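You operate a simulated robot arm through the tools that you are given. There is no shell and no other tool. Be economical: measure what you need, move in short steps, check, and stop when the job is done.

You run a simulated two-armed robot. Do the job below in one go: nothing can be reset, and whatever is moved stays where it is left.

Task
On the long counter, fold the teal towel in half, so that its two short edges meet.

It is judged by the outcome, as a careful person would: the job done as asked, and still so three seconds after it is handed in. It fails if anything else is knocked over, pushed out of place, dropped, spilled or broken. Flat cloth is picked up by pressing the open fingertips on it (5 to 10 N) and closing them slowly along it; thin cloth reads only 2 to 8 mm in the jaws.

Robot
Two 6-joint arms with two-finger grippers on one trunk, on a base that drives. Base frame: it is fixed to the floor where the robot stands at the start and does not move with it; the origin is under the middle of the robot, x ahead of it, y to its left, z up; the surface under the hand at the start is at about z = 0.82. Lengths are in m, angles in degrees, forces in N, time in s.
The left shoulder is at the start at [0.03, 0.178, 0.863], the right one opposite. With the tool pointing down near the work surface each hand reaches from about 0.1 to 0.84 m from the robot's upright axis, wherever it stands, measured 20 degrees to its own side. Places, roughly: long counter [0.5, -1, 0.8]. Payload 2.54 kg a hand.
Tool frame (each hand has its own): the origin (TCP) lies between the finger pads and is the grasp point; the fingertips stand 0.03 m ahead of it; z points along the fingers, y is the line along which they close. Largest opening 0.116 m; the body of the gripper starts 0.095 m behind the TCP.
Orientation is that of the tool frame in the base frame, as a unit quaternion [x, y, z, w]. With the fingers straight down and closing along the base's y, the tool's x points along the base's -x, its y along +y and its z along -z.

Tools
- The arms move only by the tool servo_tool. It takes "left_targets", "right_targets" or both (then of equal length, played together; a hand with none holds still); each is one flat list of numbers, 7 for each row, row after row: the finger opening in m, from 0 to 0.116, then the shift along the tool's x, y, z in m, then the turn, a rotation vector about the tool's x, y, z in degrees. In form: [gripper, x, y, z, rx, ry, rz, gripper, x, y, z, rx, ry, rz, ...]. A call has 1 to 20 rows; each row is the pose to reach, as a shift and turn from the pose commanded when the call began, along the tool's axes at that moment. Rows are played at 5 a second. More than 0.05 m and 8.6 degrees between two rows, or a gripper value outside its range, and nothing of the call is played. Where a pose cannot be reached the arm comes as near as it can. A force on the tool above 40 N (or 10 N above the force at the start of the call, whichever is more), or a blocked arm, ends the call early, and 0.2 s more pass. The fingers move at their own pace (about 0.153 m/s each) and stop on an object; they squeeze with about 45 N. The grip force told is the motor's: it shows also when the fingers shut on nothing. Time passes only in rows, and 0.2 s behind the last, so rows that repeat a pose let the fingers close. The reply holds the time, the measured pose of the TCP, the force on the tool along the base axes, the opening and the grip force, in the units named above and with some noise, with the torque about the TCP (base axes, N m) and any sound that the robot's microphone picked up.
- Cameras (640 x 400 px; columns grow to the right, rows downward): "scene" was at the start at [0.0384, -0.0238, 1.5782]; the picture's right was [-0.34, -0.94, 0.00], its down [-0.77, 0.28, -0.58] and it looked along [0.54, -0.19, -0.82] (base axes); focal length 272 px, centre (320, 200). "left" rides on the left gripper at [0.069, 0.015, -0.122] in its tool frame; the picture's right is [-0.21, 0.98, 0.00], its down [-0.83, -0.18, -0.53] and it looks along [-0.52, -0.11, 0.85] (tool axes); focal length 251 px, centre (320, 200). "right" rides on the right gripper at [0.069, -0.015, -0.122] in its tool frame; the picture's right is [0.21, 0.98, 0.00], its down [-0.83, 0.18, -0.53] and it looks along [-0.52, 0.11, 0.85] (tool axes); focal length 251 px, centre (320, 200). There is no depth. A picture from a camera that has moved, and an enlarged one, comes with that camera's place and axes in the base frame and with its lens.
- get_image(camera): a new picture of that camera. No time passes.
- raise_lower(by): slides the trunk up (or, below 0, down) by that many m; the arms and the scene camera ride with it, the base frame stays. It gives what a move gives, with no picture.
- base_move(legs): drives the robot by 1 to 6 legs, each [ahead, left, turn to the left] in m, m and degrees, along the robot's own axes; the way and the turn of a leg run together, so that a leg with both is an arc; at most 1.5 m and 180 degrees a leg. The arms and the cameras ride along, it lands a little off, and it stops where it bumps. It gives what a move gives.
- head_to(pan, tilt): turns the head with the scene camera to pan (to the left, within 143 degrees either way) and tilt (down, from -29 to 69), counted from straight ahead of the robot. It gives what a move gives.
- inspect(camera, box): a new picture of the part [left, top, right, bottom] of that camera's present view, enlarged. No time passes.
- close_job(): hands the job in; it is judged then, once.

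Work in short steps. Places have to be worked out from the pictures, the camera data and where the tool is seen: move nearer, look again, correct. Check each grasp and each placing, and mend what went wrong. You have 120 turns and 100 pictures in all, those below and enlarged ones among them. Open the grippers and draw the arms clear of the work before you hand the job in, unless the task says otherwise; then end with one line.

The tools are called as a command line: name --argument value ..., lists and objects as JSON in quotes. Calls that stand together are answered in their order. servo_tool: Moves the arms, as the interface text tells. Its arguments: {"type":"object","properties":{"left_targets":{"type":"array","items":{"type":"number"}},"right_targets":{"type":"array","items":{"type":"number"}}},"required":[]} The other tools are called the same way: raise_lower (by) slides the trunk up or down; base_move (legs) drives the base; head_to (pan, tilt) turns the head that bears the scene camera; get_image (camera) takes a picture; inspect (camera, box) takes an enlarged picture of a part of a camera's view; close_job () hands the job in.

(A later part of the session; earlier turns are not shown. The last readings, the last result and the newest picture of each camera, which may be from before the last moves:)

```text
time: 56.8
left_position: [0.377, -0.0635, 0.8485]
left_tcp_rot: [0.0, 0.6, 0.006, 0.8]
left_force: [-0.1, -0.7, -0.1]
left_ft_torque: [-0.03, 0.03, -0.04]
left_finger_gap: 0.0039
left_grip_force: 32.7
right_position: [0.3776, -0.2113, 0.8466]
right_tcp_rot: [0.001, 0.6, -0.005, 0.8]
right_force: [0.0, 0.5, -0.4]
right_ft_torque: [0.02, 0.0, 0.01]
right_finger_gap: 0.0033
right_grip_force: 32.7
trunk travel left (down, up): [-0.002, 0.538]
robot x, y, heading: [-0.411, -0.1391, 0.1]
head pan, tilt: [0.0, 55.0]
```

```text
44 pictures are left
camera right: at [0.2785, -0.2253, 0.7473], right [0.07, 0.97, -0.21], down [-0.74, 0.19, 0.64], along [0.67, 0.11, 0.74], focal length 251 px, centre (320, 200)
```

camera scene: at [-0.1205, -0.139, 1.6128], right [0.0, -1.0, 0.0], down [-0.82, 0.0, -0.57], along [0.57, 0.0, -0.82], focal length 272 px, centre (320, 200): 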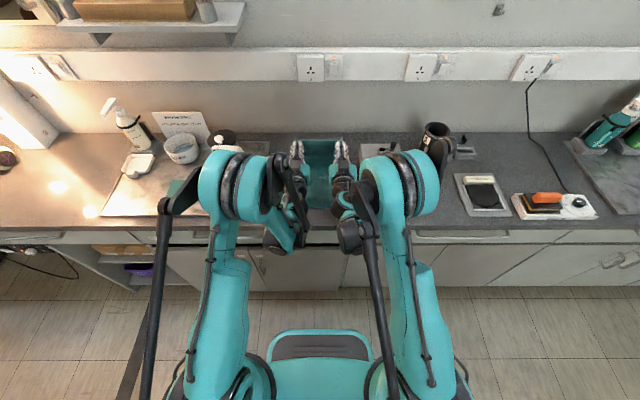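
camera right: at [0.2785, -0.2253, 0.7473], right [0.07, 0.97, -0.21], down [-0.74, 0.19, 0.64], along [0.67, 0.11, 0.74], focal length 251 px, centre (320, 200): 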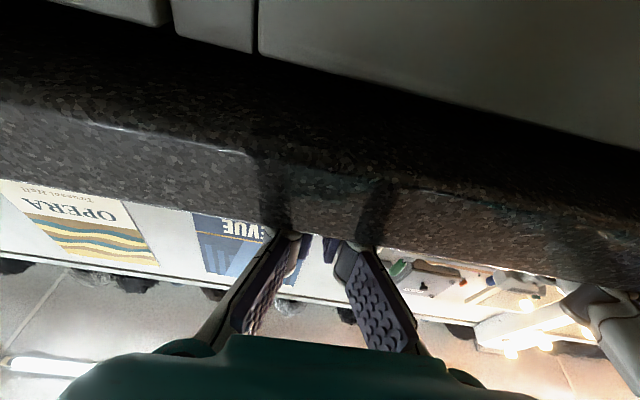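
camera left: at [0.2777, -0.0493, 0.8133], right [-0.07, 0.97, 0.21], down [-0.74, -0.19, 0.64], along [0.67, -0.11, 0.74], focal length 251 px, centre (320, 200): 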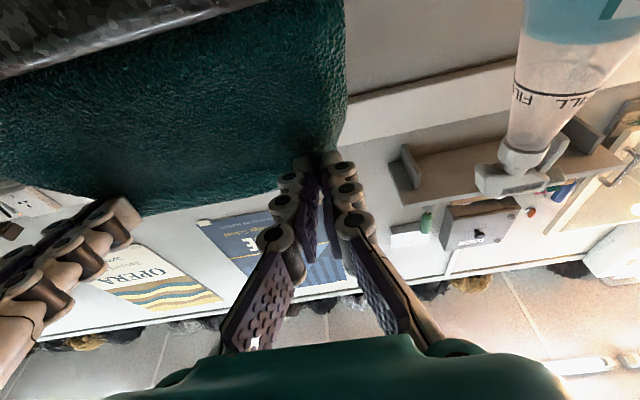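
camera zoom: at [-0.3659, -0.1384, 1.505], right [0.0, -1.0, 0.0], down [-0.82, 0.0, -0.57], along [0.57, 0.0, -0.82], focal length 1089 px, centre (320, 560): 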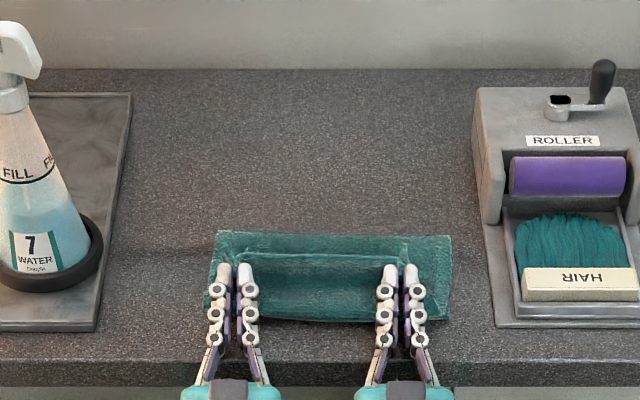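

Going straight down left about 4 cm of slack, which became the curl. I need to keep backing while lowering so the upper layer stays taut all the way. I'll lift again and do that in small steps.

raise_lower --by 0.085

base_move --legs '[[0.03, 0, 0]]'

base_move --legs '[[-0.02, 0, 0]]'

raise_lower --by -0.02

base_move --legs '[[-0.015, 0, 0]]'

raise_lower --by -0.02

inspect --camera "scene" --box '[240, 60, 400, 160]'

```text
time: 58.0
left_position: [0.3774, -0.0629, 0.9329]
left_tcp_rot: [0.0, 0.601, 0.005, 0.799]
left_force: [0.3, -0.4, -0.4]
left_ft_torque: [-0.02, 0.03, -0.02]
left_finger_gap: 0.0037
left_grip_force: 33.1
right_position: [0.3776, -0.2121, 0.9318]
right_tcp_rot: [0.002, 0.6, -0.006, 0.8]
right_force: [0.1, 0.1, 0.8]
right_ft_torque: [-0.03, -0.02, -0.04]
right_finger_gap: 0.0035
right_grip_force: 32.0
trunk travel left (down, up): [-0.087, 0.453]
robot x, y, heading: [-0.4072, -0.1369, -0.1]
head pan, tilt: [0.0, 55.0]
```

```text
time: 58.9
left_position: [0.4091, -0.0652, 0.9324]
left_tcp_rot: [0.0, 0.602, 0.005, 0.799]
left_force: [0.2, -0.1, 0.4]
left_ft_torque: [0.01, -0.02, -0.05]
left_finger_gap: 0.0034
left_grip_force: 32.7
right_position: [0.4083, -0.2107, 0.9304]
right_tcp_rot: [0.001, 0.602, -0.006, 0.799]
right_force: [0.6, 0.3, -0.7]
right_ft_torque: [0.0, -0.02, -0.03]
right_finger_gap: 0.0032
right_grip_force: 32.4
trunk travel left (down, up): [-0.087, 0.453]
robot x, y, heading: [-0.3746, -0.1391, -0.2]
head pan, tilt: [0.0, 55.0]
```

```text
time: 59.7
left_position: [0.3862, -0.0655, 0.9346]
left_tcp_rot: [0.001, 0.6, 0.004, 0.8]
left_force: [-0.1, -0.3, 0.0]
left_ft_torque: [-0.04, 0.06, 0.0]
left_finger_gap: 0.0036
left_grip_force: 32.0
right_position: [0.3862, -0.2114, 0.9333]
right_tcp_rot: [0.001, 0.6, -0.006, 0.8]
right_force: [-0.3, 0.6, 0.2]
right_ft_torque: [-0.02, 0.06, -0.02]
right_finger_gap: 0.0033
right_grip_force: 32.5
trunk travel left (down, up): [-0.087, 0.453]
robot x, y, heading: [-0.3989, -0.1398, -0.2]
head pan, tilt: [0.0, 55.0]
```

```text
time: 60.3
left_position: [0.3868, -0.0632, 0.9132]
left_tcp_rot: [0.002, 0.601, 0.004, 0.799]
left_force: [-0.6, -0.3, 0.5]
left_ft_torque: [-0.05, 0.02, -0.05]
left_finger_gap: 0.0035
left_grip_force: 32.4
right_position: [0.387, -0.2112, 0.9118]
right_tcp_rot: [0.002, 0.6, -0.006, 0.8]
right_force: [0.4, 0.5, -0.2]
right_ft_torque: [-0.01, 0.06, -0.03]
right_finger_gap: 0.0033
right_grip_force: 31.9
trunk travel left (down, up): [-0.067, 0.473]
robot x, y, heading: [-0.3968, -0.1424, 0.1]
head pan, tilt: [0.0, 55.0]
```

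```text
time: 61.1
left_position: [0.3717, -0.064, 0.9158]
left_tcp_rot: [0.0, 0.601, 0.005, 0.799]
left_force: [0.2, -0.6, 1.2]
left_ft_torque: [0.02, 0.02, 0.01]
left_finger_gap: 0.0039
left_grip_force: 33.0
right_position: [0.372, -0.2107, 0.9129]
right_tcp_rot: [0.002, 0.6, -0.006, 0.8]
right_force: [-0.4, 1.0, -0.4]
right_ft_torque: [0.02, 0.08, -0.01]
right_finger_gap: 0.0035
right_grip_force: 32.6
trunk travel left (down, up): [-0.067, 0.473]
robot x, y, heading: [-0.4156, -0.1367, -0.2]
head pan, tilt: [0.0, 55.0]
```

```text
time: 61.8
left_position: [0.3727, -0.0644, 0.894]
left_tcp_rot: [0.002, 0.6, 0.004, 0.8]
left_force: [0.4, -0.4, 0.9]
left_ft_torque: [-0.05, 0.04, -0.04]
left_finger_gap: 0.0038
left_grip_force: 32.5
right_position: [0.3724, -0.2115, 0.8924]
right_tcp_rot: [0.001, 0.6, -0.005, 0.8]
right_force: [0.2, 0.2, 0.4]
right_ft_torque: [-0.05, 0.0, 0.0]
right_finger_gap: 0.0031
right_grip_force: 33.0
trunk travel left (down, up): [-0.047, 0.493]
robot x, y, heading: [-0.4132, -0.1401, -0.1]
head pan, tilt: [0.0, 55.0]
```

```text
4.00 times, centred on (320, 110) of scene
camera zoom: at [-0.3711, -0.1383, 1.55], right [0.0, -1.0, 0.0], down [-0.82, 0.0, -0.57], along [0.57, 0.0, -0.82], focal length 1089 px, centre (320, 560)
```

zoom: 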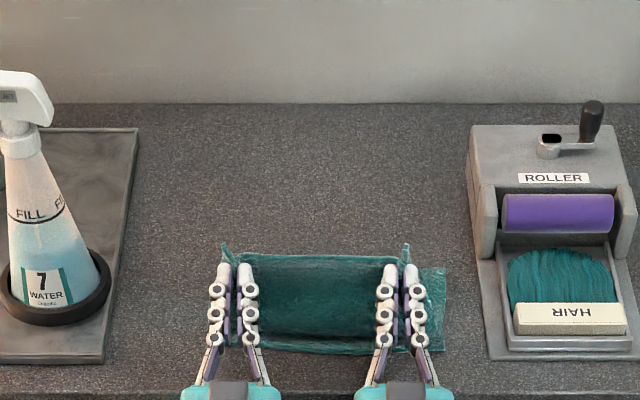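

The cloth behaves limply: it hangs straight down from the edge and then lies flat. So I should start right above the midline (x≈0.52) and move diagonally, back as much as down. First I'll return the pitch to about 85° and raise.

servo_tool --left_targets '[0, 0, 0, 0, 0, 7, 0, 0, 0, 0, 0, 0, 14, 0, 0, 0, 0, 0, 0, 21, 0]' --right_targets '[0, 0, 0, 0, 0, 7, 0, 0, 0, 0, 0, 0, 14, 0, 0, 0, 0, 0, 0, 21, 0]'

raise_lower --by 0.07

base_move --legs '[[0.125, 0, 0]]'

get_image --camera "scene"

get_image --camera "left"

```text
time: 62.6
left_position: [0.3709, -0.0638, 0.8947]
left_tcp_rot: [0.0, 0.736, 0.005, 0.677]
left_force: [-0.1, -0.5, 0.2]
left_ft_torque: [-0.08, 0.02, -0.01]
left_finger_gap: 0.0034
left_grip_force: 32.0
right_position: [0.3714, -0.2114, 0.8918]
right_tcp_rot: [0.002, 0.736, -0.006, 0.677]
right_force: [-0.3, 0.3, 0.1]
right_ft_torque: [0.0, 0.0, 0.0]
right_finger_gap: 0.0033
right_grip_force: 32.2
trunk travel left (down, up): [-0.047, 0.493]
robot x, y, heading: [-0.4153, -0.1374, -0.2]
head pan, tilt: [0.0, 55.0]
```

```text
time: 63.7
left_position: [0.3735, -0.0631, 0.9628]
left_tcp_rot: [0.0, 0.737, 0.005, 0.676]
left_force: [-0.8, -0.5, 0.2]
left_ft_torque: [-0.07, -0.03, 0.02]
left_finger_gap: 0.0039
left_grip_force: 33.8
right_position: [0.3738, -0.2112, 0.9619]
right_tcp_rot: [0.002, 0.736, -0.006, 0.677]
right_force: [-0.1, 0.1, -1.2]
right_ft_torque: [-0.01, -0.04, -0.02]
right_finger_gap: 0.0035
right_grip_force: 32.0
trunk travel left (down, up): [-0.117, 0.423]
robot x, y, heading: [-0.4143, -0.1362, -0.3]
head pan, tilt: [0.0, 55.0]
```

```text
time: 64.9
left_position: [0.4975, -0.0642, 0.9628]
left_tcp_rot: [0.0, 0.736, 0.004, 0.676]
left_force: [1.2, -0.5, -0.1]
left_ft_torque: [-0.07, -0.07, 0.0]
left_finger_gap: 0.0038
left_grip_force: 33.0
right_position: [0.4983, -0.2114, 0.9605]
right_tcp_rot: [0.002, 0.737, -0.005, 0.676]
right_force: [1.1, 0.5, -1.0]
right_ft_torque: [-0.01, -0.04, -0.03]
right_finger_gap: 0.0033
right_grip_force: 31.3
trunk travel left (down, up): [-0.117, 0.423]
robot x, y, heading: [-0.2872, -0.1424, -0.1]
head pan, tilt: [0.0, 55.0]
```

```text
42 pictures are left
camera scene: at [-0.2443, -0.1384, 1.6199], right [0.0, -1.0, 0.0], down [-0.82, 0.0, -0.57], along [0.57, 0.0, -0.82], focal length 272 px, centre (320, 200)
```

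scene: 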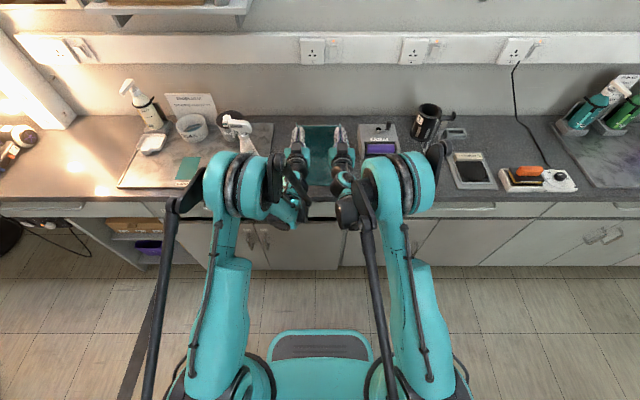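

```text
41 pictures are left
camera left: at [0.3699, -0.0502, 0.905], right [0.01, 0.98, 0.22], down [-0.46, -0.19, 0.87], along [0.89, -0.11, 0.45], focal length 251 px, centre (320, 200)
```

left: 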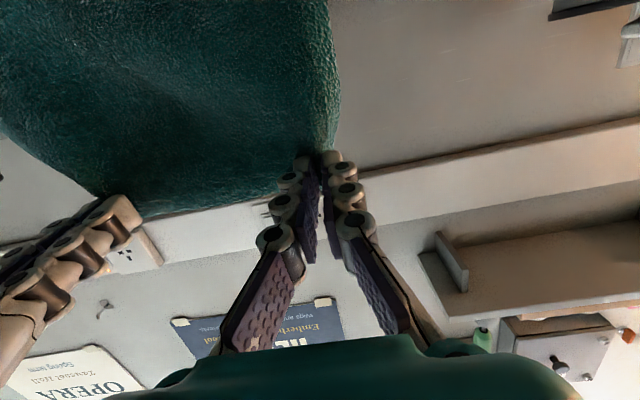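

The edge now hangs over x≈0.53 at 0.14 m height. I'll check the near edge location.

inspect --camera "scene" --box '[272, 120, 368, 210]'

```text
4.44 times, centred on (320, 165) of scene
camera zoom: at [-0.2443, -0.1384, 1.6199], right [0.0, -1.0, 0.0], down [-0.82, 0.0, -0.57], along [0.57, 0.0, -0.82], focal length 1210 px, centre (320, 356)
```

zoom: 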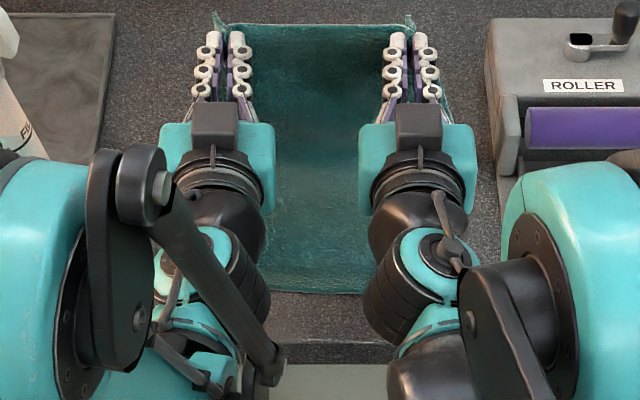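

The near edge is at 0.376. I'll now descend diagonally: back 3 cm, down 3 cm, four times.

base_move --legs '[[-0.03, 0, 0]]'

raise_lower --by -0.03

base_move --legs '[[-0.03, 0, 0]]'

raise_lower --by -0.03

base_move --legs '[[-0.03, 0, 0]]'

raise_lower --by -0.03

inspect --camera "scene" --box '[240, 80, 400, 180]'

get_image --camera "left"

```text
time: 65.8
left_position: [0.4663, -0.0643, 0.9649]
left_tcp_rot: [0.0, 0.736, 0.005, 0.678]
left_force: [-0.4, -1.3, 0.6]
left_ft_torque: [-0.12, 0.06, -0.02]
left_finger_gap: 0.0039
left_grip_force: 33.7
right_position: [0.4667, -0.2116, 0.9638]
right_tcp_rot: [0.002, 0.736, -0.005, 0.677]
right_force: [-1.4, 0.0, 0.2]
right_ft_torque: [0.0, 0.03, -0.02]
right_finger_gap: 0.003
right_grip_force: 31.7
trunk travel left (down, up): [-0.117, 0.423]
robot x, y, heading: [-0.3198, -0.139, -0.4]
head pan, tilt: [0.0, 55.0]
```

```text
time: 66.5
left_position: [0.4667, -0.0651, 0.9341]
left_tcp_rot: [0.0, 0.736, 0.004, 0.677]
left_force: [-1.5, -0.5, 0.7]
left_ft_torque: [-0.03, 0.03, -0.03]
left_finger_gap: 0.0032
left_grip_force: 31.1
right_position: [0.4674, -0.2114, 0.9322]
right_tcp_rot: [0.002, 0.736, -0.005, 0.677]
right_force: [-0.4, -0.2, 0.4]
right_ft_torque: [0.03, 0.03, -0.02]
right_finger_gap: 0.0035
right_grip_force: 32.4
trunk travel left (down, up): [-0.087, 0.453]
robot x, y, heading: [-0.3162, -0.1372, -0.1]
head pan, tilt: [0.0, 55.0]
```

```text
time: 67.3
left_position: [0.4358, -0.0654, 0.9352]
left_tcp_rot: [-0.001, 0.735, 0.005, 0.678]
left_force: [-0.8, -0.6, -0.5]
left_ft_torque: [-0.01, 0.04, -0.03]
left_finger_gap: 0.0035
left_grip_force: 32.1
right_position: [0.4361, -0.212, 0.9329]
right_tcp_rot: [0.002, 0.736, -0.005, 0.677]
right_force: [-0.9, -0.2, 0.4]
right_ft_torque: [-0.01, 0.05, 0.0]
right_finger_gap: 0.0034
right_grip_force: 31.9
trunk travel left (down, up): [-0.087, 0.453]
robot x, y, heading: [-0.3473, -0.1375, -0.2]
head pan, tilt: [0.0, 55.0]
```

```text
time: 68.1
left_position: [0.4375, -0.0651, 0.9043]
left_tcp_rot: [0.0, 0.736, 0.005, 0.677]
left_force: [0.2, -0.7, -0.1]
left_ft_torque: [-0.03, -0.03, -0.01]
left_finger_gap: 0.0039
left_grip_force: 33.3
right_position: [0.4376, -0.21, 0.9026]
right_tcp_rot: [0.003, 0.737, -0.006, 0.676]
right_force: [0.7, -0.1, -0.4]
right_ft_torque: [0.0, -0.01, -0.01]
right_finger_gap: 0.0035
right_grip_force: 33.0
trunk travel left (down, up): [-0.057, 0.483]
robot x, y, heading: [-0.3512, -0.1395, 0.1]
head pan, tilt: [0.0, 55.0]
```

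```text
time: 68.9
left_position: [0.4057, -0.0647, 0.9043]
left_tcp_rot: [-0.001, 0.736, 0.005, 0.677]
left_force: [-0.6, -0.8, 0.1]
left_ft_torque: [-0.01, 0.04, -0.06]
left_finger_gap: 0.0039
left_grip_force: 32.8
right_position: [0.4065, -0.2116, 0.9031]
right_tcp_rot: [0.001, 0.735, -0.005, 0.678]
right_force: [0.3, 0.4, -0.1]
right_ft_torque: [0.02, 0.04, -0.01]
right_finger_gap: 0.0032
right_grip_force: 32.1
trunk travel left (down, up): [-0.057, 0.483]
robot x, y, heading: [-0.3778, -0.1389, -0.1]
head pan, tilt: [0.0, 55.0]
```

```text
time: 69.7
left_position: [0.4069, -0.0645, 0.8733]
left_tcp_rot: [0.0, 0.736, 0.004, 0.676]
left_force: [-0.2, -0.1, 0.6]
left_ft_torque: [-0.03, 0.03, -0.04]
left_finger_gap: 0.0034
left_grip_force: 31.9
right_position: [0.4061, -0.2112, 0.8726]
right_tcp_rot: [0.003, 0.736, -0.007, 0.677]
right_force: [0.9, 0.2, -0.9]
right_ft_torque: [0.02, 0.04, -0.01]
right_finger_gap: 0.0036
right_grip_force: 33.0
trunk travel left (down, up): [-0.027, 0.513]
robot x, y, heading: [-0.3773, -0.1376, -0.1]
head pan, tilt: [0.0, 55.0]
```

```text
4.00 times, centred on (320, 130) of scene
camera zoom: at [-0.3363, -0.1383, 1.53], right [0.0, -1.0, 0.0], down [-0.82, 0.0, -0.57], along [0.57, 0.0, -0.82], focal length 1089 px, centre (320, 480)
```

zoom: 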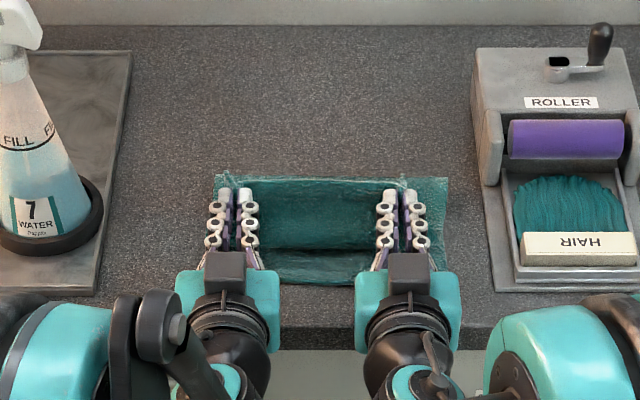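

```text
38 pictures are left
camera left: at [0.279, -0.0503, 0.8165], right [0.01, 0.98, 0.22], down [-0.46, -0.19, 0.87], along [0.89, -0.11, 0.45], focal length 251 px, centre (320, 200)
```

left: 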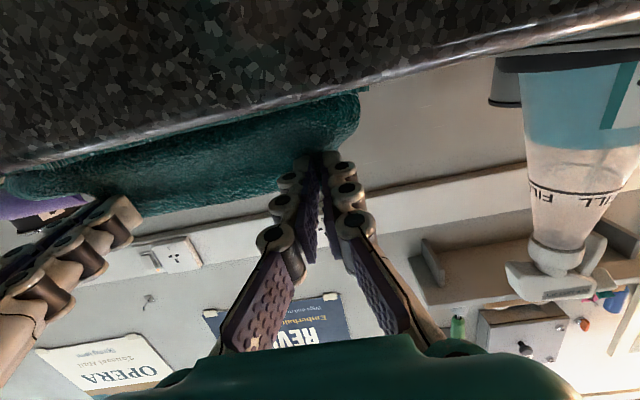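

The fold is at about 0.515 now, close to ideal (0.525), with a single hanging strip near x≈0.42. I'll finish with a larger back step, then down, then back.

base_move --legs '[[-0.037, 0, 0]]'

raise_lower --by -0.026

inspect --camera "scene" --box '[240, 70, 400, 170]'

```text
time: 70.5
left_position: [0.3686, -0.0652, 0.8739]
left_tcp_rot: [0.0, 0.736, 0.005, 0.677]
left_force: [-0.3, -0.6, -0.3]
left_ft_torque: [0.01, 0.0, -0.01]
left_finger_gap: 0.0036
left_grip_force: 31.8
right_position: [0.3685, -0.2112, 0.8727]
right_tcp_rot: [0.002, 0.735, -0.006, 0.678]
right_force: [-0.2, 1.1, -0.5]
right_ft_torque: [0.04, 0.02, 0.03]
right_finger_gap: 0.0034
right_grip_force: 31.8
trunk travel left (down, up): [-0.027, 0.513]
robot x, y, heading: [-0.4164, -0.1389, -0.1]
head pan, tilt: [0.0, 55.0]
```

```text
time: 71.2
left_position: [0.3702, -0.0642, 0.8479]
left_tcp_rot: [0.001, 0.736, 0.004, 0.677]
left_force: [0.4, -0.2, 0.9]
left_ft_torque: [-0.03, 0.0, -0.05]
left_finger_gap: 0.0039
left_grip_force: 32.3
right_position: [0.3714, -0.2116, 0.8466]
right_tcp_rot: [0.003, 0.736, -0.006, 0.677]
right_force: [0.2, 0.7, 1.0]
right_ft_torque: [0.0, -0.03, 0.0]
right_finger_gap: 0.0033
right_grip_force: 32.6
trunk travel left (down, up): [-0.001, 0.539]
robot x, y, heading: [-0.4182, -0.1406, 0.0]
head pan, tilt: [0.0, 55.0]
```

```text
4.00 times, centred on (320, 120) of scene
camera zoom: at [-0.3731, -0.1383, 1.504], right [0.0, -1.0, 0.0], down [-0.82, 0.0, -0.57], along [0.57, 0.0, -0.82], focal length 1089 px, centre (320, 520)
```

zoom: 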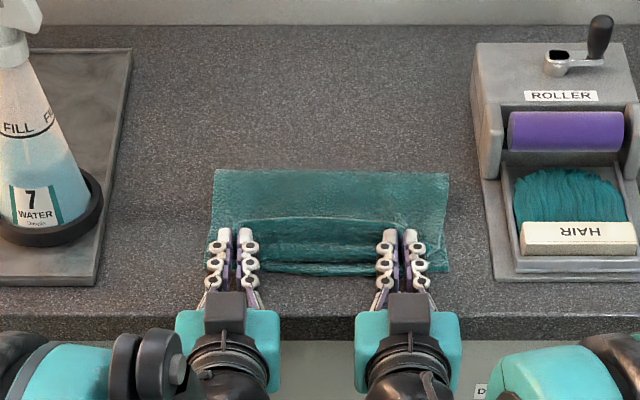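

One small curl of about 2.5 cm remains. I'll lift 2 cm, pull back until just taut, and lay it down.

raise_lower --by 0.022

base_move --legs '[[-0.024, 0, 0]]'

raise_lower --by -0.022

inspect --camera "scene" --box '[240, 70, 400, 170]'

inspect --camera "left" --box '[40, 40, 400, 265]'

```text
time: 71.9
left_position: [0.3701, -0.0637, 0.8705]
left_tcp_rot: [0.001, 0.736, 0.004, 0.677]
left_force: [0.3, -0.8, -0.6]
left_ft_torque: [0.03, -0.04, -0.04]
left_finger_gap: 0.0036
left_grip_force: 32.8
right_position: [0.3705, -0.2116, 0.8685]
right_tcp_rot: [0.002, 0.736, -0.005, 0.677]
right_force: [-0.4, -0.2, 0.8]
right_ft_torque: [-0.01, -0.01, 0.03]
right_finger_gap: 0.0034
right_grip_force: 32.3
trunk travel left (down, up): [-0.023, 0.517]
robot x, y, heading: [-0.4135, -0.1358, 0.0]
head pan, tilt: [0.0, 55.0]
```

```text
time: 72.7
left_position: [0.3464, -0.0641, 0.8711]
left_tcp_rot: [-0.001, 0.736, 0.006, 0.677]
left_force: [0.0, -0.4, 1.5]
left_ft_torque: [0.0, 0.04, -0.01]
left_finger_gap: 0.0035
left_grip_force: 32.0
right_position: [0.3454, -0.2111, 0.8691]
right_tcp_rot: [0.002, 0.736, -0.006, 0.677]
right_force: [-1.1, 0.6, 0.9]
right_ft_torque: [-0.01, 0.05, 0.01]
right_finger_gap: 0.0034
right_grip_force: 32.1
trunk travel left (down, up): [-0.023, 0.517]
robot x, y, heading: [-0.4382, -0.1379, -0.1]
head pan, tilt: [0.0, 55.0]
```

```text
time: 73.4
left_position: [0.3458, -0.0644, 0.848]
left_tcp_rot: [0.0, 0.736, 0.005, 0.677]
left_force: [0.5, -0.3, 0.3]
left_ft_torque: [0.0, 0.03, -0.08]
left_finger_gap: 0.0034
left_grip_force: 32.5
right_position: [0.3452, -0.2118, 0.847]
right_tcp_rot: [0.002, 0.736, -0.005, 0.677]
right_force: [-0.2, -0.1, 1.0]
right_ft_torque: [0.02, 0.01, -0.01]
right_finger_gap: 0.0038
right_grip_force: 32.7
trunk travel left (down, up): [-0.001, 0.539]
robot x, y, heading: [-0.4435, -0.1391, 0.0]
head pan, tilt: [0.0, 55.0]
```

```text
4.00 times, centred on (320, 120) of scene
camera zoom: at [-0.3973, -0.1383, 1.504], right [0.0, -1.0, 0.0], down [-0.82, 0.0, -0.57], along [0.57, 0.0, -0.82], focal length 1089 px, centre (320, 520)
```

zoom: 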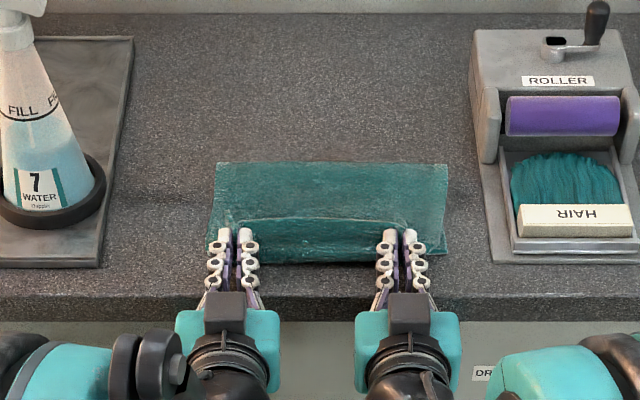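

```text
1.78 times, centred on (220, 152) of left
camera zoom: at [0.2178, -0.0503, 0.7906], right [0.01, 0.98, 0.22], down [-0.46, -0.19, 0.87], along [0.89, -0.11, 0.45], focal length 447 px, centre (498, 284)
```

zoom: 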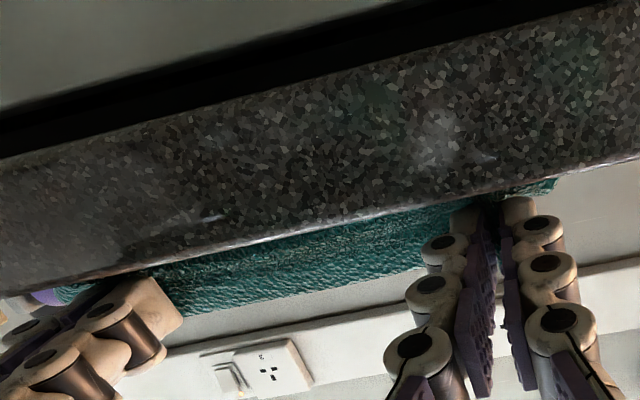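

The upper layer covers the lower one now except for a small curl at the held edge. I'll release, back away, and see how it settles.

servo_tool --left_targets '[0.01, 0, 0, 0, 0, 0, 0, 0.02, 0, 0, 0, 0, 0, 0, 0.03, 0, 0, 0, 0, 0, 0, 0.03, 0, 0, 0, 0, 0, 0]' --right_targets '[0.01, 0, 0, 0, 0, 0, 0, 0.02, 0, 0, 0, 0, 0, 0, 0.03, 0, 0, 0, 0, 0, 0, 0.03, 0, 0, 0, 0, 0, 0]'

base_move --legs '[[-0.12, 0, 0]]'

raise_lower --by 0.15

inspect --camera "scene" --box '[240, 40, 400, 140]'

```text
time: 74.4
left_position: [0.3459, -0.0642, 0.8476]
left_tcp_rot: [0.0, 0.736, 0.004, 0.677]
left_force: [-0.7, 1.0, 0.0]
left_ft_torque: [-0.04, 0.02, 0.01]
left_finger_gap: 0.0301
left_grip_force: 0.2
right_position: [0.3466, -0.2121, 0.8469]
right_tcp_rot: [0.002, 0.736, -0.006, 0.677]
right_force: [-0.5, 0.7, 0.0]
right_ft_torque: [0.01, -0.02, 0.02]
right_finger_gap: 0.0297
right_grip_force: 0.1
trunk travel left (down, up): [-0.001, 0.539]
robot x, y, heading: [-0.4379, -0.1409, -0.2]
head pan, tilt: [0.0, 55.0]
```

```text
time: 75.7
left_position: [0.2252, -0.0643, 0.8493]
left_tcp_rot: [0.0, 0.736, 0.005, 0.677]
left_force: [-0.7, 0.6, 0.5]
left_ft_torque: [-0.04, -0.01, 0.01]
left_finger_gap: 0.0301
left_grip_force: 0.1
right_position: [0.2249, -0.2114, 0.8468]
right_tcp_rot: [0.003, 0.736, -0.006, 0.677]
right_force: [0.7, -0.2, 0.3]
right_ft_torque: [0.01, 0.02, -0.01]
right_finger_gap: 0.0304
right_grip_force: 0.1
trunk travel left (down, up): [-0.001, 0.539]
robot x, y, heading: [-0.558, -0.1384, -0.1]
head pan, tilt: [0.0, 55.0]
```

```text
time: 77.4
left_position: [0.2253, -0.065, 0.9975]
left_tcp_rot: [0.0, 0.736, 0.004, 0.677]
left_force: [-0.1, 0.0, -0.2]
left_ft_torque: [0.02, -0.03, -0.01]
left_finger_gap: 0.0301
left_grip_force: 0.1
right_position: [0.2253, -0.212, 0.9963]
right_tcp_rot: [0.002, 0.736, -0.005, 0.677]
right_force: [0.7, 0.6, 0.2]
right_ft_torque: [-0.01, -0.01, 0.03]
right_finger_gap: 0.0301
right_grip_force: 0.0
trunk travel left (down, up): [-0.151, 0.389]
robot x, y, heading: [-0.5607, -0.1405, -0.1]
head pan, tilt: [0.0, 55.0]
```

```text
4.00 times, centred on (320, 90) of scene
camera zoom: at [-0.5169, -0.1381, 1.6538], right [0.0, -1.0, 0.0], down [-0.82, 0.0, -0.57], along [0.57, 0.0, -0.82], focal length 1089 px, centre (320, 640)
```

zoom: 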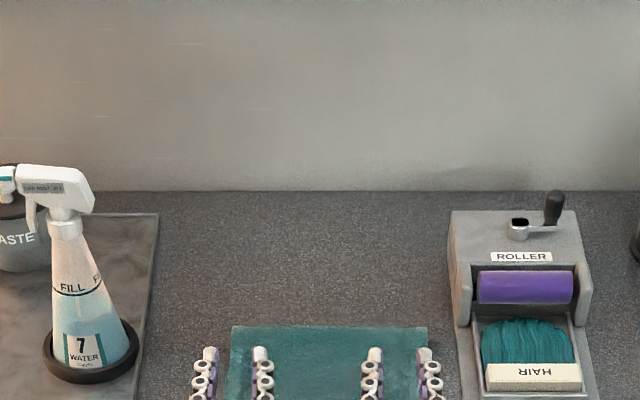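

The hands block the view. I'll turn them back toward vertical here in front of the counter and look with the hand camera.

servo_tool --left_targets '[0.03, 0, 0, 0, 0, 8, 0, 0.03, 0, 0, 0, 0, 16, 0, 0.03, 0, 0, 0, 0, 24, 0, 0.03, 0, 0, 0, 0, 32, 0, 0.03, 0, 0, 0, 0, 40, 0, 0.03, 0, 0, 0, 0, 48, 0, 0.03, 0, 0, 0, 0, 56, 0]' --right_targets '[0.03, 0, 0, 0, 0, 8, 0, 0.03, 0, 0, 0, 0, 16, 0, 0.03, 0, 0, 0, 0, 24, 0, 0.03, 0, 0, 0, 0, 32, 0, 0.03, 0, 0, 0, 0, 40, 0, 0.03, 0, 0, 0, 0, 48, 0, 0.03, 0, 0, 0, 0, 56, 0]'

get_image --camera "left"

inspect --camera "scene" --box '[240, 60, 400, 160]'

```text
time: 79.0
left_position: [0.2258, -0.0657, 0.9976]
left_tcp_rot: [-0.001, 0.968, 0.003, 0.249]
left_force: [0.8, 0.1, 0.4]
left_ft_torque: [0.01, 0.0, 0.0]
left_finger_gap: 0.03
left_grip_force: 0.1
right_position: [0.2263, -0.2113, 0.9966]
right_tcp_rot: [0.004, 0.968, -0.004, 0.251]
right_force: [0.6, -0.1, -0.2]
right_ft_torque: [-0.02, 0.0, 0.01]
right_finger_gap: 0.0299
right_grip_force: 0.1
trunk travel left (down, up): [-0.151, 0.389]
robot x, y, heading: [-0.5566, -0.1388, -0.3]
head pan, tilt: [0.0, 55.0]
```

```text
33 pictures are left
camera left: at [0.1066, -0.0515, 1.0713], right [0.18, 0.98, 0.11], down [0.46, -0.18, 0.87], along [0.87, -0.11, -0.49], focal length 251 px, centre (320, 200)
```

left: 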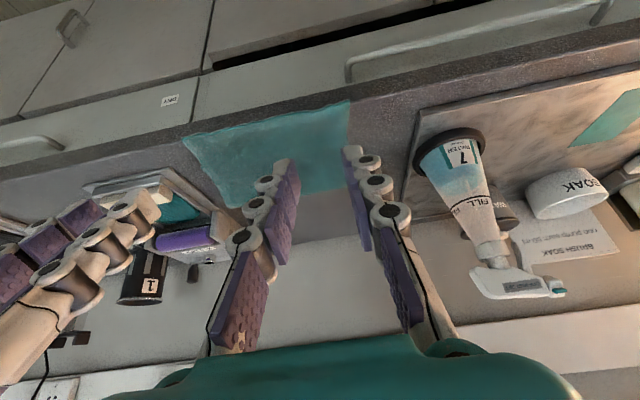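

```text
4.00 times, centred on (320, 110) of scene
camera zoom: at [-0.5156, -0.1381, 1.6539], right [0.0, -1.0, 0.0], down [-0.82, 0.0, -0.57], along [0.57, 0.0, -0.82], focal length 1089 px, centre (320, 560)
```

zoom: 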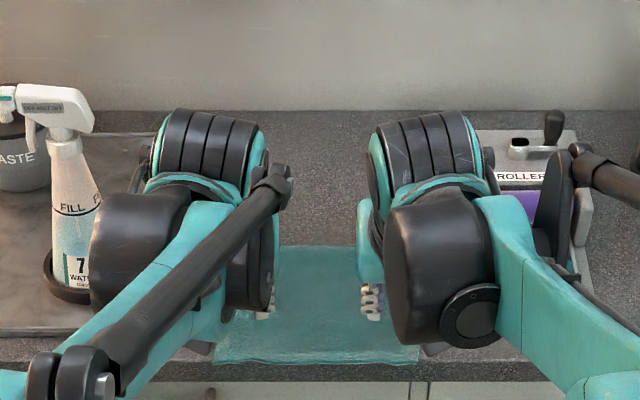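

It seems to have uncurled on release. I'll zoom with the hand camera to find the edges.

inspect --camera "left" --box '[160, 80, 400, 230]'

inspect --camera "right" --box '[240, 60, 480, 210]'

```text
2.67 times, centred on (280, 155) of left
camera zoom: at [0.1066, -0.0515, 1.0713], right [0.18, 0.98, 0.11], down [0.46, -0.18, 0.87], along [0.87, -0.11, -0.49], focal length 670 px, centre (427, 320)
```

zoom: 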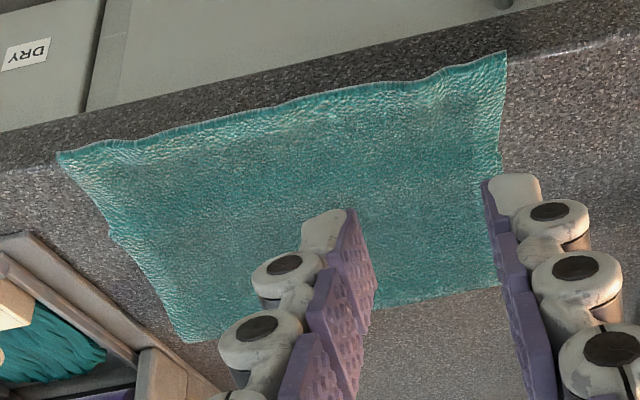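

```text
2.67 times, centred on (360, 135) of right
camera zoom: at [0.1062, -0.2246, 1.0696], right [-0.18, 0.98, -0.11], down [0.47, 0.18, 0.87], along [0.87, 0.1, -0.49], focal length 670 px, centre (213, 373)
```

zoom: 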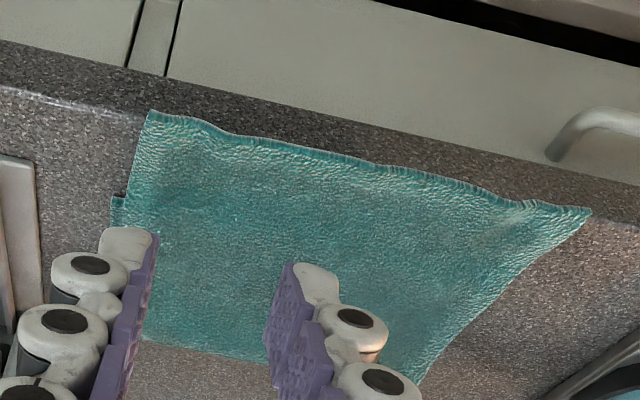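

Releasing let it lie flat. The lower layer's near edge is at x≈0.389, the fold at about 0.515 and the upper edge at about 0.319, so the upper layer overshoots by about 7 cm. I'll press fingertips on the top layer near the fold and drag it forward so the fold rolls and the upper edge is pulled back.

base_move --legs '[[0.22, 0, 0.2]]'

raise_lower --by -0.1

get_image --camera "left"

```text
time: 80.7
left_position: [0.448, -0.0614, 0.9967]
left_tcp_rot: [-0.004, 0.968, 0.005, 0.252]
left_force: [0.9, -0.3, -0.5]
left_ft_torque: [0.03, 0.01, 0.01]
left_finger_gap: 0.0301
left_grip_force: 0.0
right_position: [0.4473, -0.2083, 0.9957]
right_tcp_rot: [0.003, 0.968, -0.004, 0.252]
right_force: [-0.1, 0.1, -0.6]
right_ft_torque: [0.04, 0.03, 0.0]
right_finger_gap: 0.0302
right_grip_force: 0.1
trunk travel left (down, up): [-0.151, 0.389]
robot x, y, heading: [-0.3348, -0.1376, 0.1]
head pan, tilt: [0.0, 55.0]
```

```text
time: 82.0
left_position: [0.4467, -0.0619, 0.898]
left_tcp_rot: [-0.003, 0.968, 0.006, 0.252]
left_force: [-1.0, 0.4, -0.8]
left_ft_torque: [-0.01, 0.01, -0.02]
left_finger_gap: 0.0299
left_grip_force: 0.0
right_position: [0.4474, -0.2093, 0.896]
right_tcp_rot: [0.003, 0.968, -0.003, 0.252]
right_force: [-0.4, 0.4, -0.3]
right_ft_torque: [0.01, 0.01, 0.0]
right_finger_gap: 0.0301
right_grip_force: 0.0
trunk travel left (down, up): [-0.051, 0.489]
robot x, y, heading: [-0.3403, -0.1392, 0.2]
head pan, tilt: [0.0, 55.0]
```

```text
29 pictures are left
camera left: at [0.3259, -0.0494, 0.972], right [0.18, 0.98, 0.11], down [0.46, -0.18, 0.87], along [0.87, -0.1, -0.48], focal length 251 px, centre (320, 200)
```

left: 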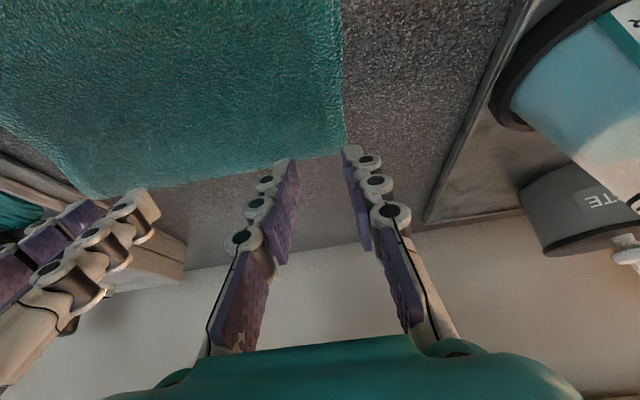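

The fold edge is at about x 0.505. The tips are at 0.46, 5 cm up. I'll lower to just above the cloth at x≈0.475 with the fingers 45 mm apart.

servo_tool --left_targets '[0.045, 0.0045, -0.004, 0.0204, 0, 0, 0, 0.045, 0.0089, -0.008, 0.0408, 0, 0, 0, 0.045, 0.0089, -0.008, 0.0408, 0, 0, 0]' --right_targets '[0.045, 0.0045, 0, 0.0204, 0, 0, 0, 0.045, 0.0089, 0, 0.0408, 0, 0, 0, 0.045, 0.0089, 0, 0.0408, 0, 0, 0]'

```text
time: 82.8
left_position: [0.4592, -0.0693, 0.8586]
left_tcp_rot: [-0.003, 0.968, 0.004, 0.251]
left_force: [-0.5, 0.8, 0.4]
left_ft_torque: [0.01, 0.0, 0.0]
left_finger_gap: 0.0449
left_grip_force: 0.1
right_position: [0.4587, -0.2095, 0.8566]
right_tcp_rot: [0.004, 0.968, -0.004, 0.252]
right_force: [-1.0, 0.8, 3.2]
right_ft_torque: [0.01, 0.02, 0.03]
right_finger_gap: 0.045
right_grip_force: 0.0
trunk travel left (down, up): [-0.051, 0.489]
robot x, y, heading: [-0.3378, -0.1403, -0.1]
head pan, tilt: [0.0, 55.0]
```

The right hand is touching at 3 N and the left is about 2 mm above. I'll press lightly with both and drag 4 cm forward.

servo_tool --left_targets '[0.045, 0.0014, 0, 0.0024, 0, 0, 0, 0.045, -0.0073, 0, 0.0073, 0, 0, 0, 0.045, -0.0161, 0, 0.0121, 0, 0, 0, 0.045, -0.0248, 0, 0.017, 0, 0, 0, 0.045, -0.0336, 0, 0.0218, 0, 0, 0]' --right_targets '[0.045, 0.0004, 0, 0.0007, 0, 0, 0, 0.045, -0.0083, 0, 0.0056, 0, 0, 0, 0.045, -0.0171, 0, 0.0104, 0, 0, 0, 0.045, -0.0258, 0, 0.0153, 0, 0, 0, 0.045, -0.0346, 0, 0.0201, 0, 0, 0]'

get_image --camera "left"

inspect --camera "scene" --box '[240, 80, 400, 180]'

```text
time: 84.0
left_position: [0.4999, -0.07, 0.8557]
left_tcp_rot: [-0.004, 0.967, 0.004, 0.253]
left_force: [-0.3, -0.4, 5.3]
left_ft_torque: [-0.07, -0.02, -0.05]
left_finger_gap: 0.0451
left_grip_force: 0.2
right_position: [0.4974, -0.2092, 0.8566]
right_tcp_rot: [0.003, 0.967, -0.003, 0.253]
right_force: [0.8, 1.1, 4.4]
right_ft_torque: [0.04, -0.05, 0.01]
right_finger_gap: 0.045
right_grip_force: 0.1
trunk travel left (down, up): [-0.051, 0.489]
robot x, y, heading: [-0.3385, -0.1386, 0.0]
head pan, tilt: [0.0, 55.0]
```

```text
28 pictures are left
camera left: at [0.3777, -0.0565, 0.9298], right [0.18, 0.98, 0.11], down [0.46, -0.18, 0.87], along [0.87, -0.1, -0.48], focal length 251 px, centre (320, 200)
```

left: 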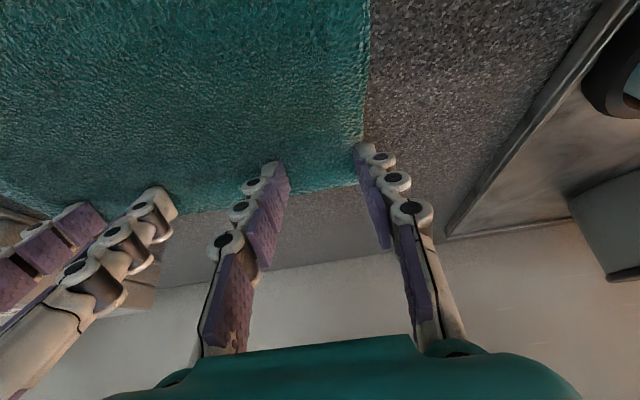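

```text
4.00 times, centred on (320, 130) of scene
camera zoom: at [-0.2981, -0.138, 1.554], right [0.0, -1.0, 0.0], down [-0.82, 0.0, -0.57], along [0.57, 0.0, -0.82], focal length 1089 px, centre (320, 480)
```

zoom: 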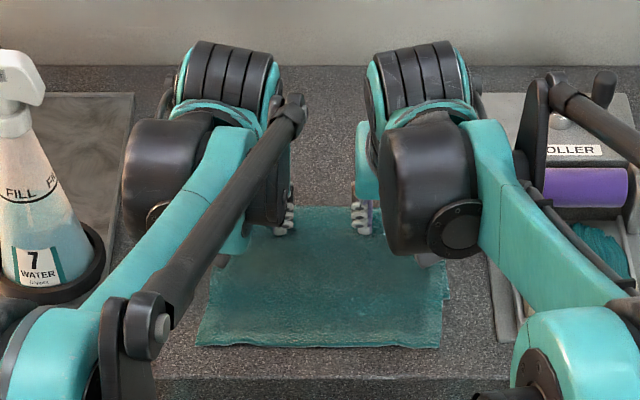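

The upper edge moved from 0.32 to 0.36, and the fold moved to about 0.54. I'll lift and look to see whether the lower layer moved too.

servo_tool --left_targets '[0.045, -0.0194, 0, -0.035, 0, 0, 0, 0.045, -0.0388, 0, -0.07, 0, 0, 0]' --right_targets '[0.045, -0.0194, 0, -0.035, 0, 0, 0, 0.045, -0.0388, 0, -0.07, 0, 0, 0]'

base_move --legs '[[-0.25, 0, 0]]'

inspect --camera "left" --box '[160, 80, 400, 230]'

```text
time: 84.6
left_position: [0.4981, -0.0696, 0.9366]
left_tcp_rot: [-0.003, 0.968, 0.005, 0.252]
left_force: [0.0, 0.7, 0.1]
left_ft_torque: [0.01, -0.03, 0.01]
left_finger_gap: 0.0453
left_grip_force: 0.0
right_position: [0.4972, -0.2087, 0.9355]
right_tcp_rot: [0.003, 0.968, -0.003, 0.252]
right_force: [0.7, -0.6, 0.1]
right_ft_torque: [0.01, 0.01, 0.01]
right_finger_gap: 0.0453
right_grip_force: 0.0
trunk travel left (down, up): [-0.051, 0.489]
robot x, y, heading: [-0.3426, -0.1359, 0.1]
head pan, tilt: [0.0, 55.0]
```

```text
time: 86.4
left_position: [0.2523, -0.0697, 0.9362]
left_tcp_rot: [-0.004, 0.968, 0.005, 0.252]
left_force: [-0.1, 0.5, 0.1]
left_ft_torque: [-0.01, -0.01, 0.04]
left_finger_gap: 0.045
left_grip_force: 0.1
right_position: [0.2488, -0.2096, 0.936]
right_tcp_rot: [0.004, 0.967, -0.004, 0.253]
right_force: [-0.3, 0.8, 0.7]
right_ft_torque: [-0.02, 0.02, -0.02]
right_finger_gap: 0.045
right_grip_force: 0.0
trunk travel left (down, up): [-0.051, 0.489]
robot x, y, heading: [-0.5855, -0.1405, 0.3]
head pan, tilt: [0.0, 55.0]
```

```text
2.67 times, centred on (280, 155) of left
camera zoom: at [0.1308, -0.0565, 1.0098], right [0.18, 0.98, 0.11], down [0.46, -0.18, 0.87], along [0.87, -0.1, -0.48], focal length 670 px, centre (427, 320)
```

zoom: 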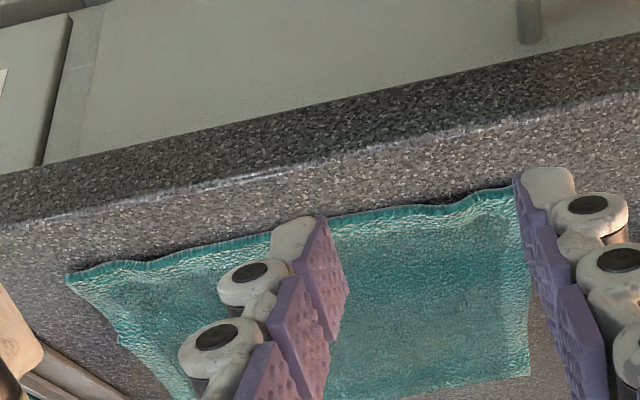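

The whole towel slid together, so the mismatch is unchanged: upper edge 0.364, lower edge about 0.43, fold about 0.55. The upper layer overhangs singly, so I can regrasp its corners and refold with a better landing point. Now I'll bring the hands upright.

servo_tool --left_targets '[0.035, 0.032, 0.002, -0.0246, 0, 4.8, 0, 0.035, 0.064, 0.004, -0.0492, 0, 9.6, 0, 0.035, 0.096, 0.005, -0.0738, 0, 14.4, 0, 0.035, 0.128, 0.007, -0.0984, 0, 19.2, 0, 0.035, 0.16, 0.008, -0.123, 0, 24, 0]' --right_targets '[0.035, 0.032, -0.002, -0.0246, 0, 4.8, 0, 0.035, 0.064, -0.005, -0.0492, 0, 9.6, 0, 0.035, 0.096, -0.007, -0.0738, 0, 14.4, 0, 0.035, 0.128, -0.01, -0.0984, 0, 19.2, 0, 0.035, 0.16, -0.012, -0.123, 0, 24, 0]'

base_move --legs '[[0.315, 0, -0.3]]'

get_image --camera "left"

get_image --camera "right"

```text
time: 87.6
left_position: [0.0499, -0.0637, 0.9659]
left_tcp_rot: [-0.004, 0.999, 0.004, 0.045]
left_force: [-0.2, 0.1, 0.6]
left_ft_torque: [0.0, -0.02, -0.02]
left_finger_gap: 0.035
left_grip_force: 0.0
right_position: [0.0478, -0.2197, 0.9663]
right_tcp_rot: [0.004, 0.999, -0.003, 0.045]
right_force: [-0.1, -0.7, 0.3]
right_ft_torque: [-0.03, -0.04, -0.06]
right_finger_gap: 0.0351
right_grip_force: 0.1
trunk travel left (down, up): [-0.051, 0.489]
robot x, y, heading: [-0.5846, -0.1403, 0.2]
head pan, tilt: [0.0, 55.0]
```

```text
time: 89.7
left_position: [0.366, -0.0698, 0.9649]
left_tcp_rot: [0.0, 0.999, 0.003, 0.044]
left_force: [-0.4, -0.2, -0.3]
left_ft_torque: [0.02, 0.03, 0.02]
left_finger_gap: 0.0348
left_grip_force: 0.1
right_position: [0.3623, -0.2259, 0.9643]
right_tcp_rot: [0.007, 0.999, -0.003, 0.045]
right_force: [0.4, 0.6, 0.4]
right_ft_torque: [0.0, -0.02, 0.01]
right_finger_gap: 0.0348
right_grip_force: 0.0
trunk travel left (down, up): [-0.051, 0.489]
robot x, y, heading: [-0.2748, -0.1372, -0.5]
head pan, tilt: [0.0, 55.0]
```

```text
25 pictures are left
camera left: at [0.2847, -0.0562, 1.0813], right [0.21, 0.98, 0.03], down [0.78, -0.18, 0.6], along [0.6, -0.11, -0.8], focal length 251 px, centre (320, 200)
```

left: 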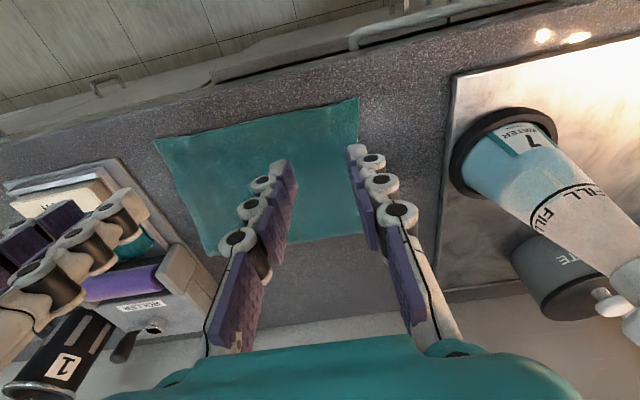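

```text
24 pictures are left
camera right: at [0.2811, -0.239, 1.0807], right [-0.2, 0.98, -0.02], down [0.78, 0.17, 0.6], along [0.6, 0.1, -0.8], focal length 251 px, centre (320, 200)
```

right: 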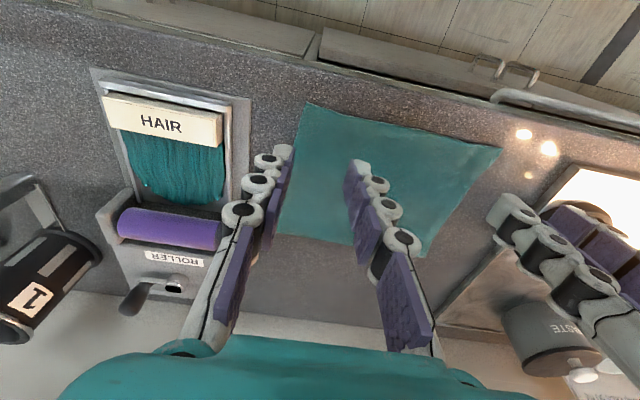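

The upper edge is at x≈0.362, y −0.026 to −0.249. I'll align the fingers over its corners and lower to just above contact.

servo_tool --left_targets '[0.035, 0.001, 0.003, 0.035, 0, 0, 0, 0.035, 0.003, 0.007, 0.07, 0, 0, 0, 0.035, 0.0047, 0.01, 0.105, 0, 0, 0, 0.035, 0.0047, 0.01, 0.109, 0, 0, 0, 0.035, 0.0047, 0.01, 0.109, 0, 0, 0]' --right_targets '[0.035, 0.001, 0.003, 0.035, 0, 0, 0, 0.035, 0.001, 0.006, 0.07, 0, 0, 0, 0.035, 0.0011, 0.008, 0.105, 0, 0, 0, 0.035, 0.0011, 0.008, 0.109, 0, 0, 0, 0.035, 0.0011, 0.008, 0.109, 0, 0, 0]'

get_image --camera "left"

get_image --camera "right"

```text
time: 90.9
left_position: [0.37, -0.0592, 0.8566]
left_tcp_rot: [-0.002, 0.999, 0.004, 0.045]
left_force: [-0.3, 0.0, -0.8]
left_ft_torque: [0.04, -0.01, 0.02]
left_finger_gap: 0.035
left_grip_force: 0.0
right_position: [0.3699, -0.2186, 0.8566]
right_tcp_rot: [0.008, 0.999, -0.003, 0.045]
right_force: [0.6, 0.0, 0.1]
right_ft_torque: [0.04, -0.02, 0.02]
right_finger_gap: 0.0351
right_grip_force: 0.0
trunk travel left (down, up): [-0.051, 0.489]
robot x, y, heading: [-0.2755, -0.1383, -0.3]
head pan, tilt: [0.0, 55.0]
```

```text
23 pictures are left
camera left: at [0.2894, -0.0455, 0.9731], right [0.21, 0.98, 0.03], down [0.77, -0.18, 0.6], along [0.6, -0.11, -0.8], focal length 251 px, centre (320, 200)
```

left: 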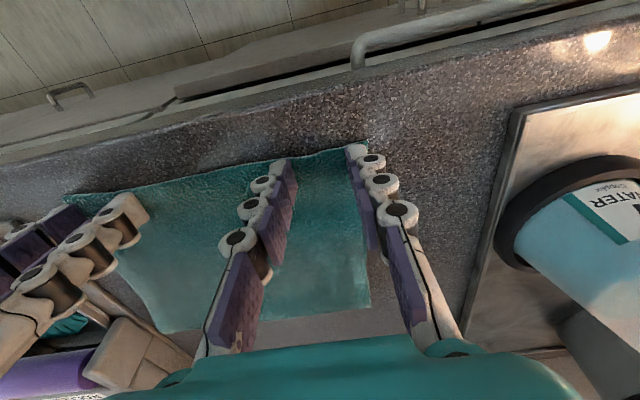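

```text
22 pictures are left
camera right: at [0.2896, -0.2318, 0.9717], right [-0.2, 0.98, -0.02], down [0.78, 0.17, 0.61], along [0.6, 0.1, -0.8], focal length 251 px, centre (320, 200)
```

right: 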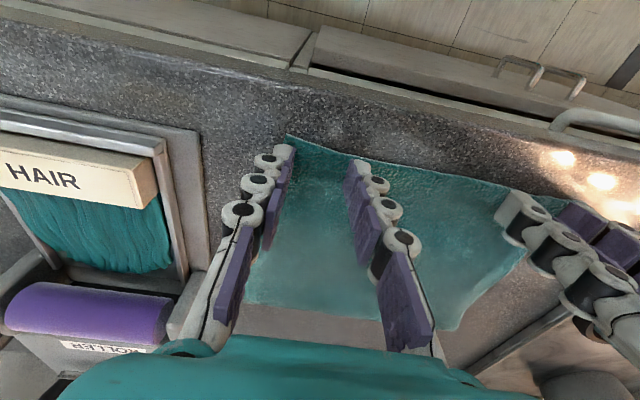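

The tips straddle both corners just inside the edge. I'll press down gently.

servo_tool --left_targets '[0.035, 0, 0, 0.003, 0, 0, 0, 0.035, 0, 0, 0.0045, 0, 0, 0, 0.035, 0, 0, 0.0045, 0, 0, 0]' --right_targets '[0.035, 0, 0, 0.003, 0, 0, 0, 0.035, 0, 0, 0.0045, 0, 0, 0, 0.035, 0, 0, 0.0045, 0, 0, 0]'

```text
time: 91.7
left_position: [0.3699, -0.058, 0.854]
left_tcp_rot: [0.0, 0.999, 0.003, 0.046]
left_force: [2.0, -0.3, 7.6]
left_ft_torque: [-0.08, -0.04, 0.0]
left_finger_gap: 0.0352
left_grip_force: 0.5
right_position: [0.3688, -0.2185, 0.8535]
right_tcp_rot: [0.006, 0.999, -0.003, 0.046]
right_force: [2.4, 1.5, 10.0]
right_ft_torque: [0.12, -0.04, -0.03]
right_finger_gap: 0.0358
right_grip_force: 0.3
trunk travel left (down, up): [-0.051, 0.489]
robot x, y, heading: [-0.2744, -0.1435, -0.4]
head pan, tilt: [0.0, 55.0]
```

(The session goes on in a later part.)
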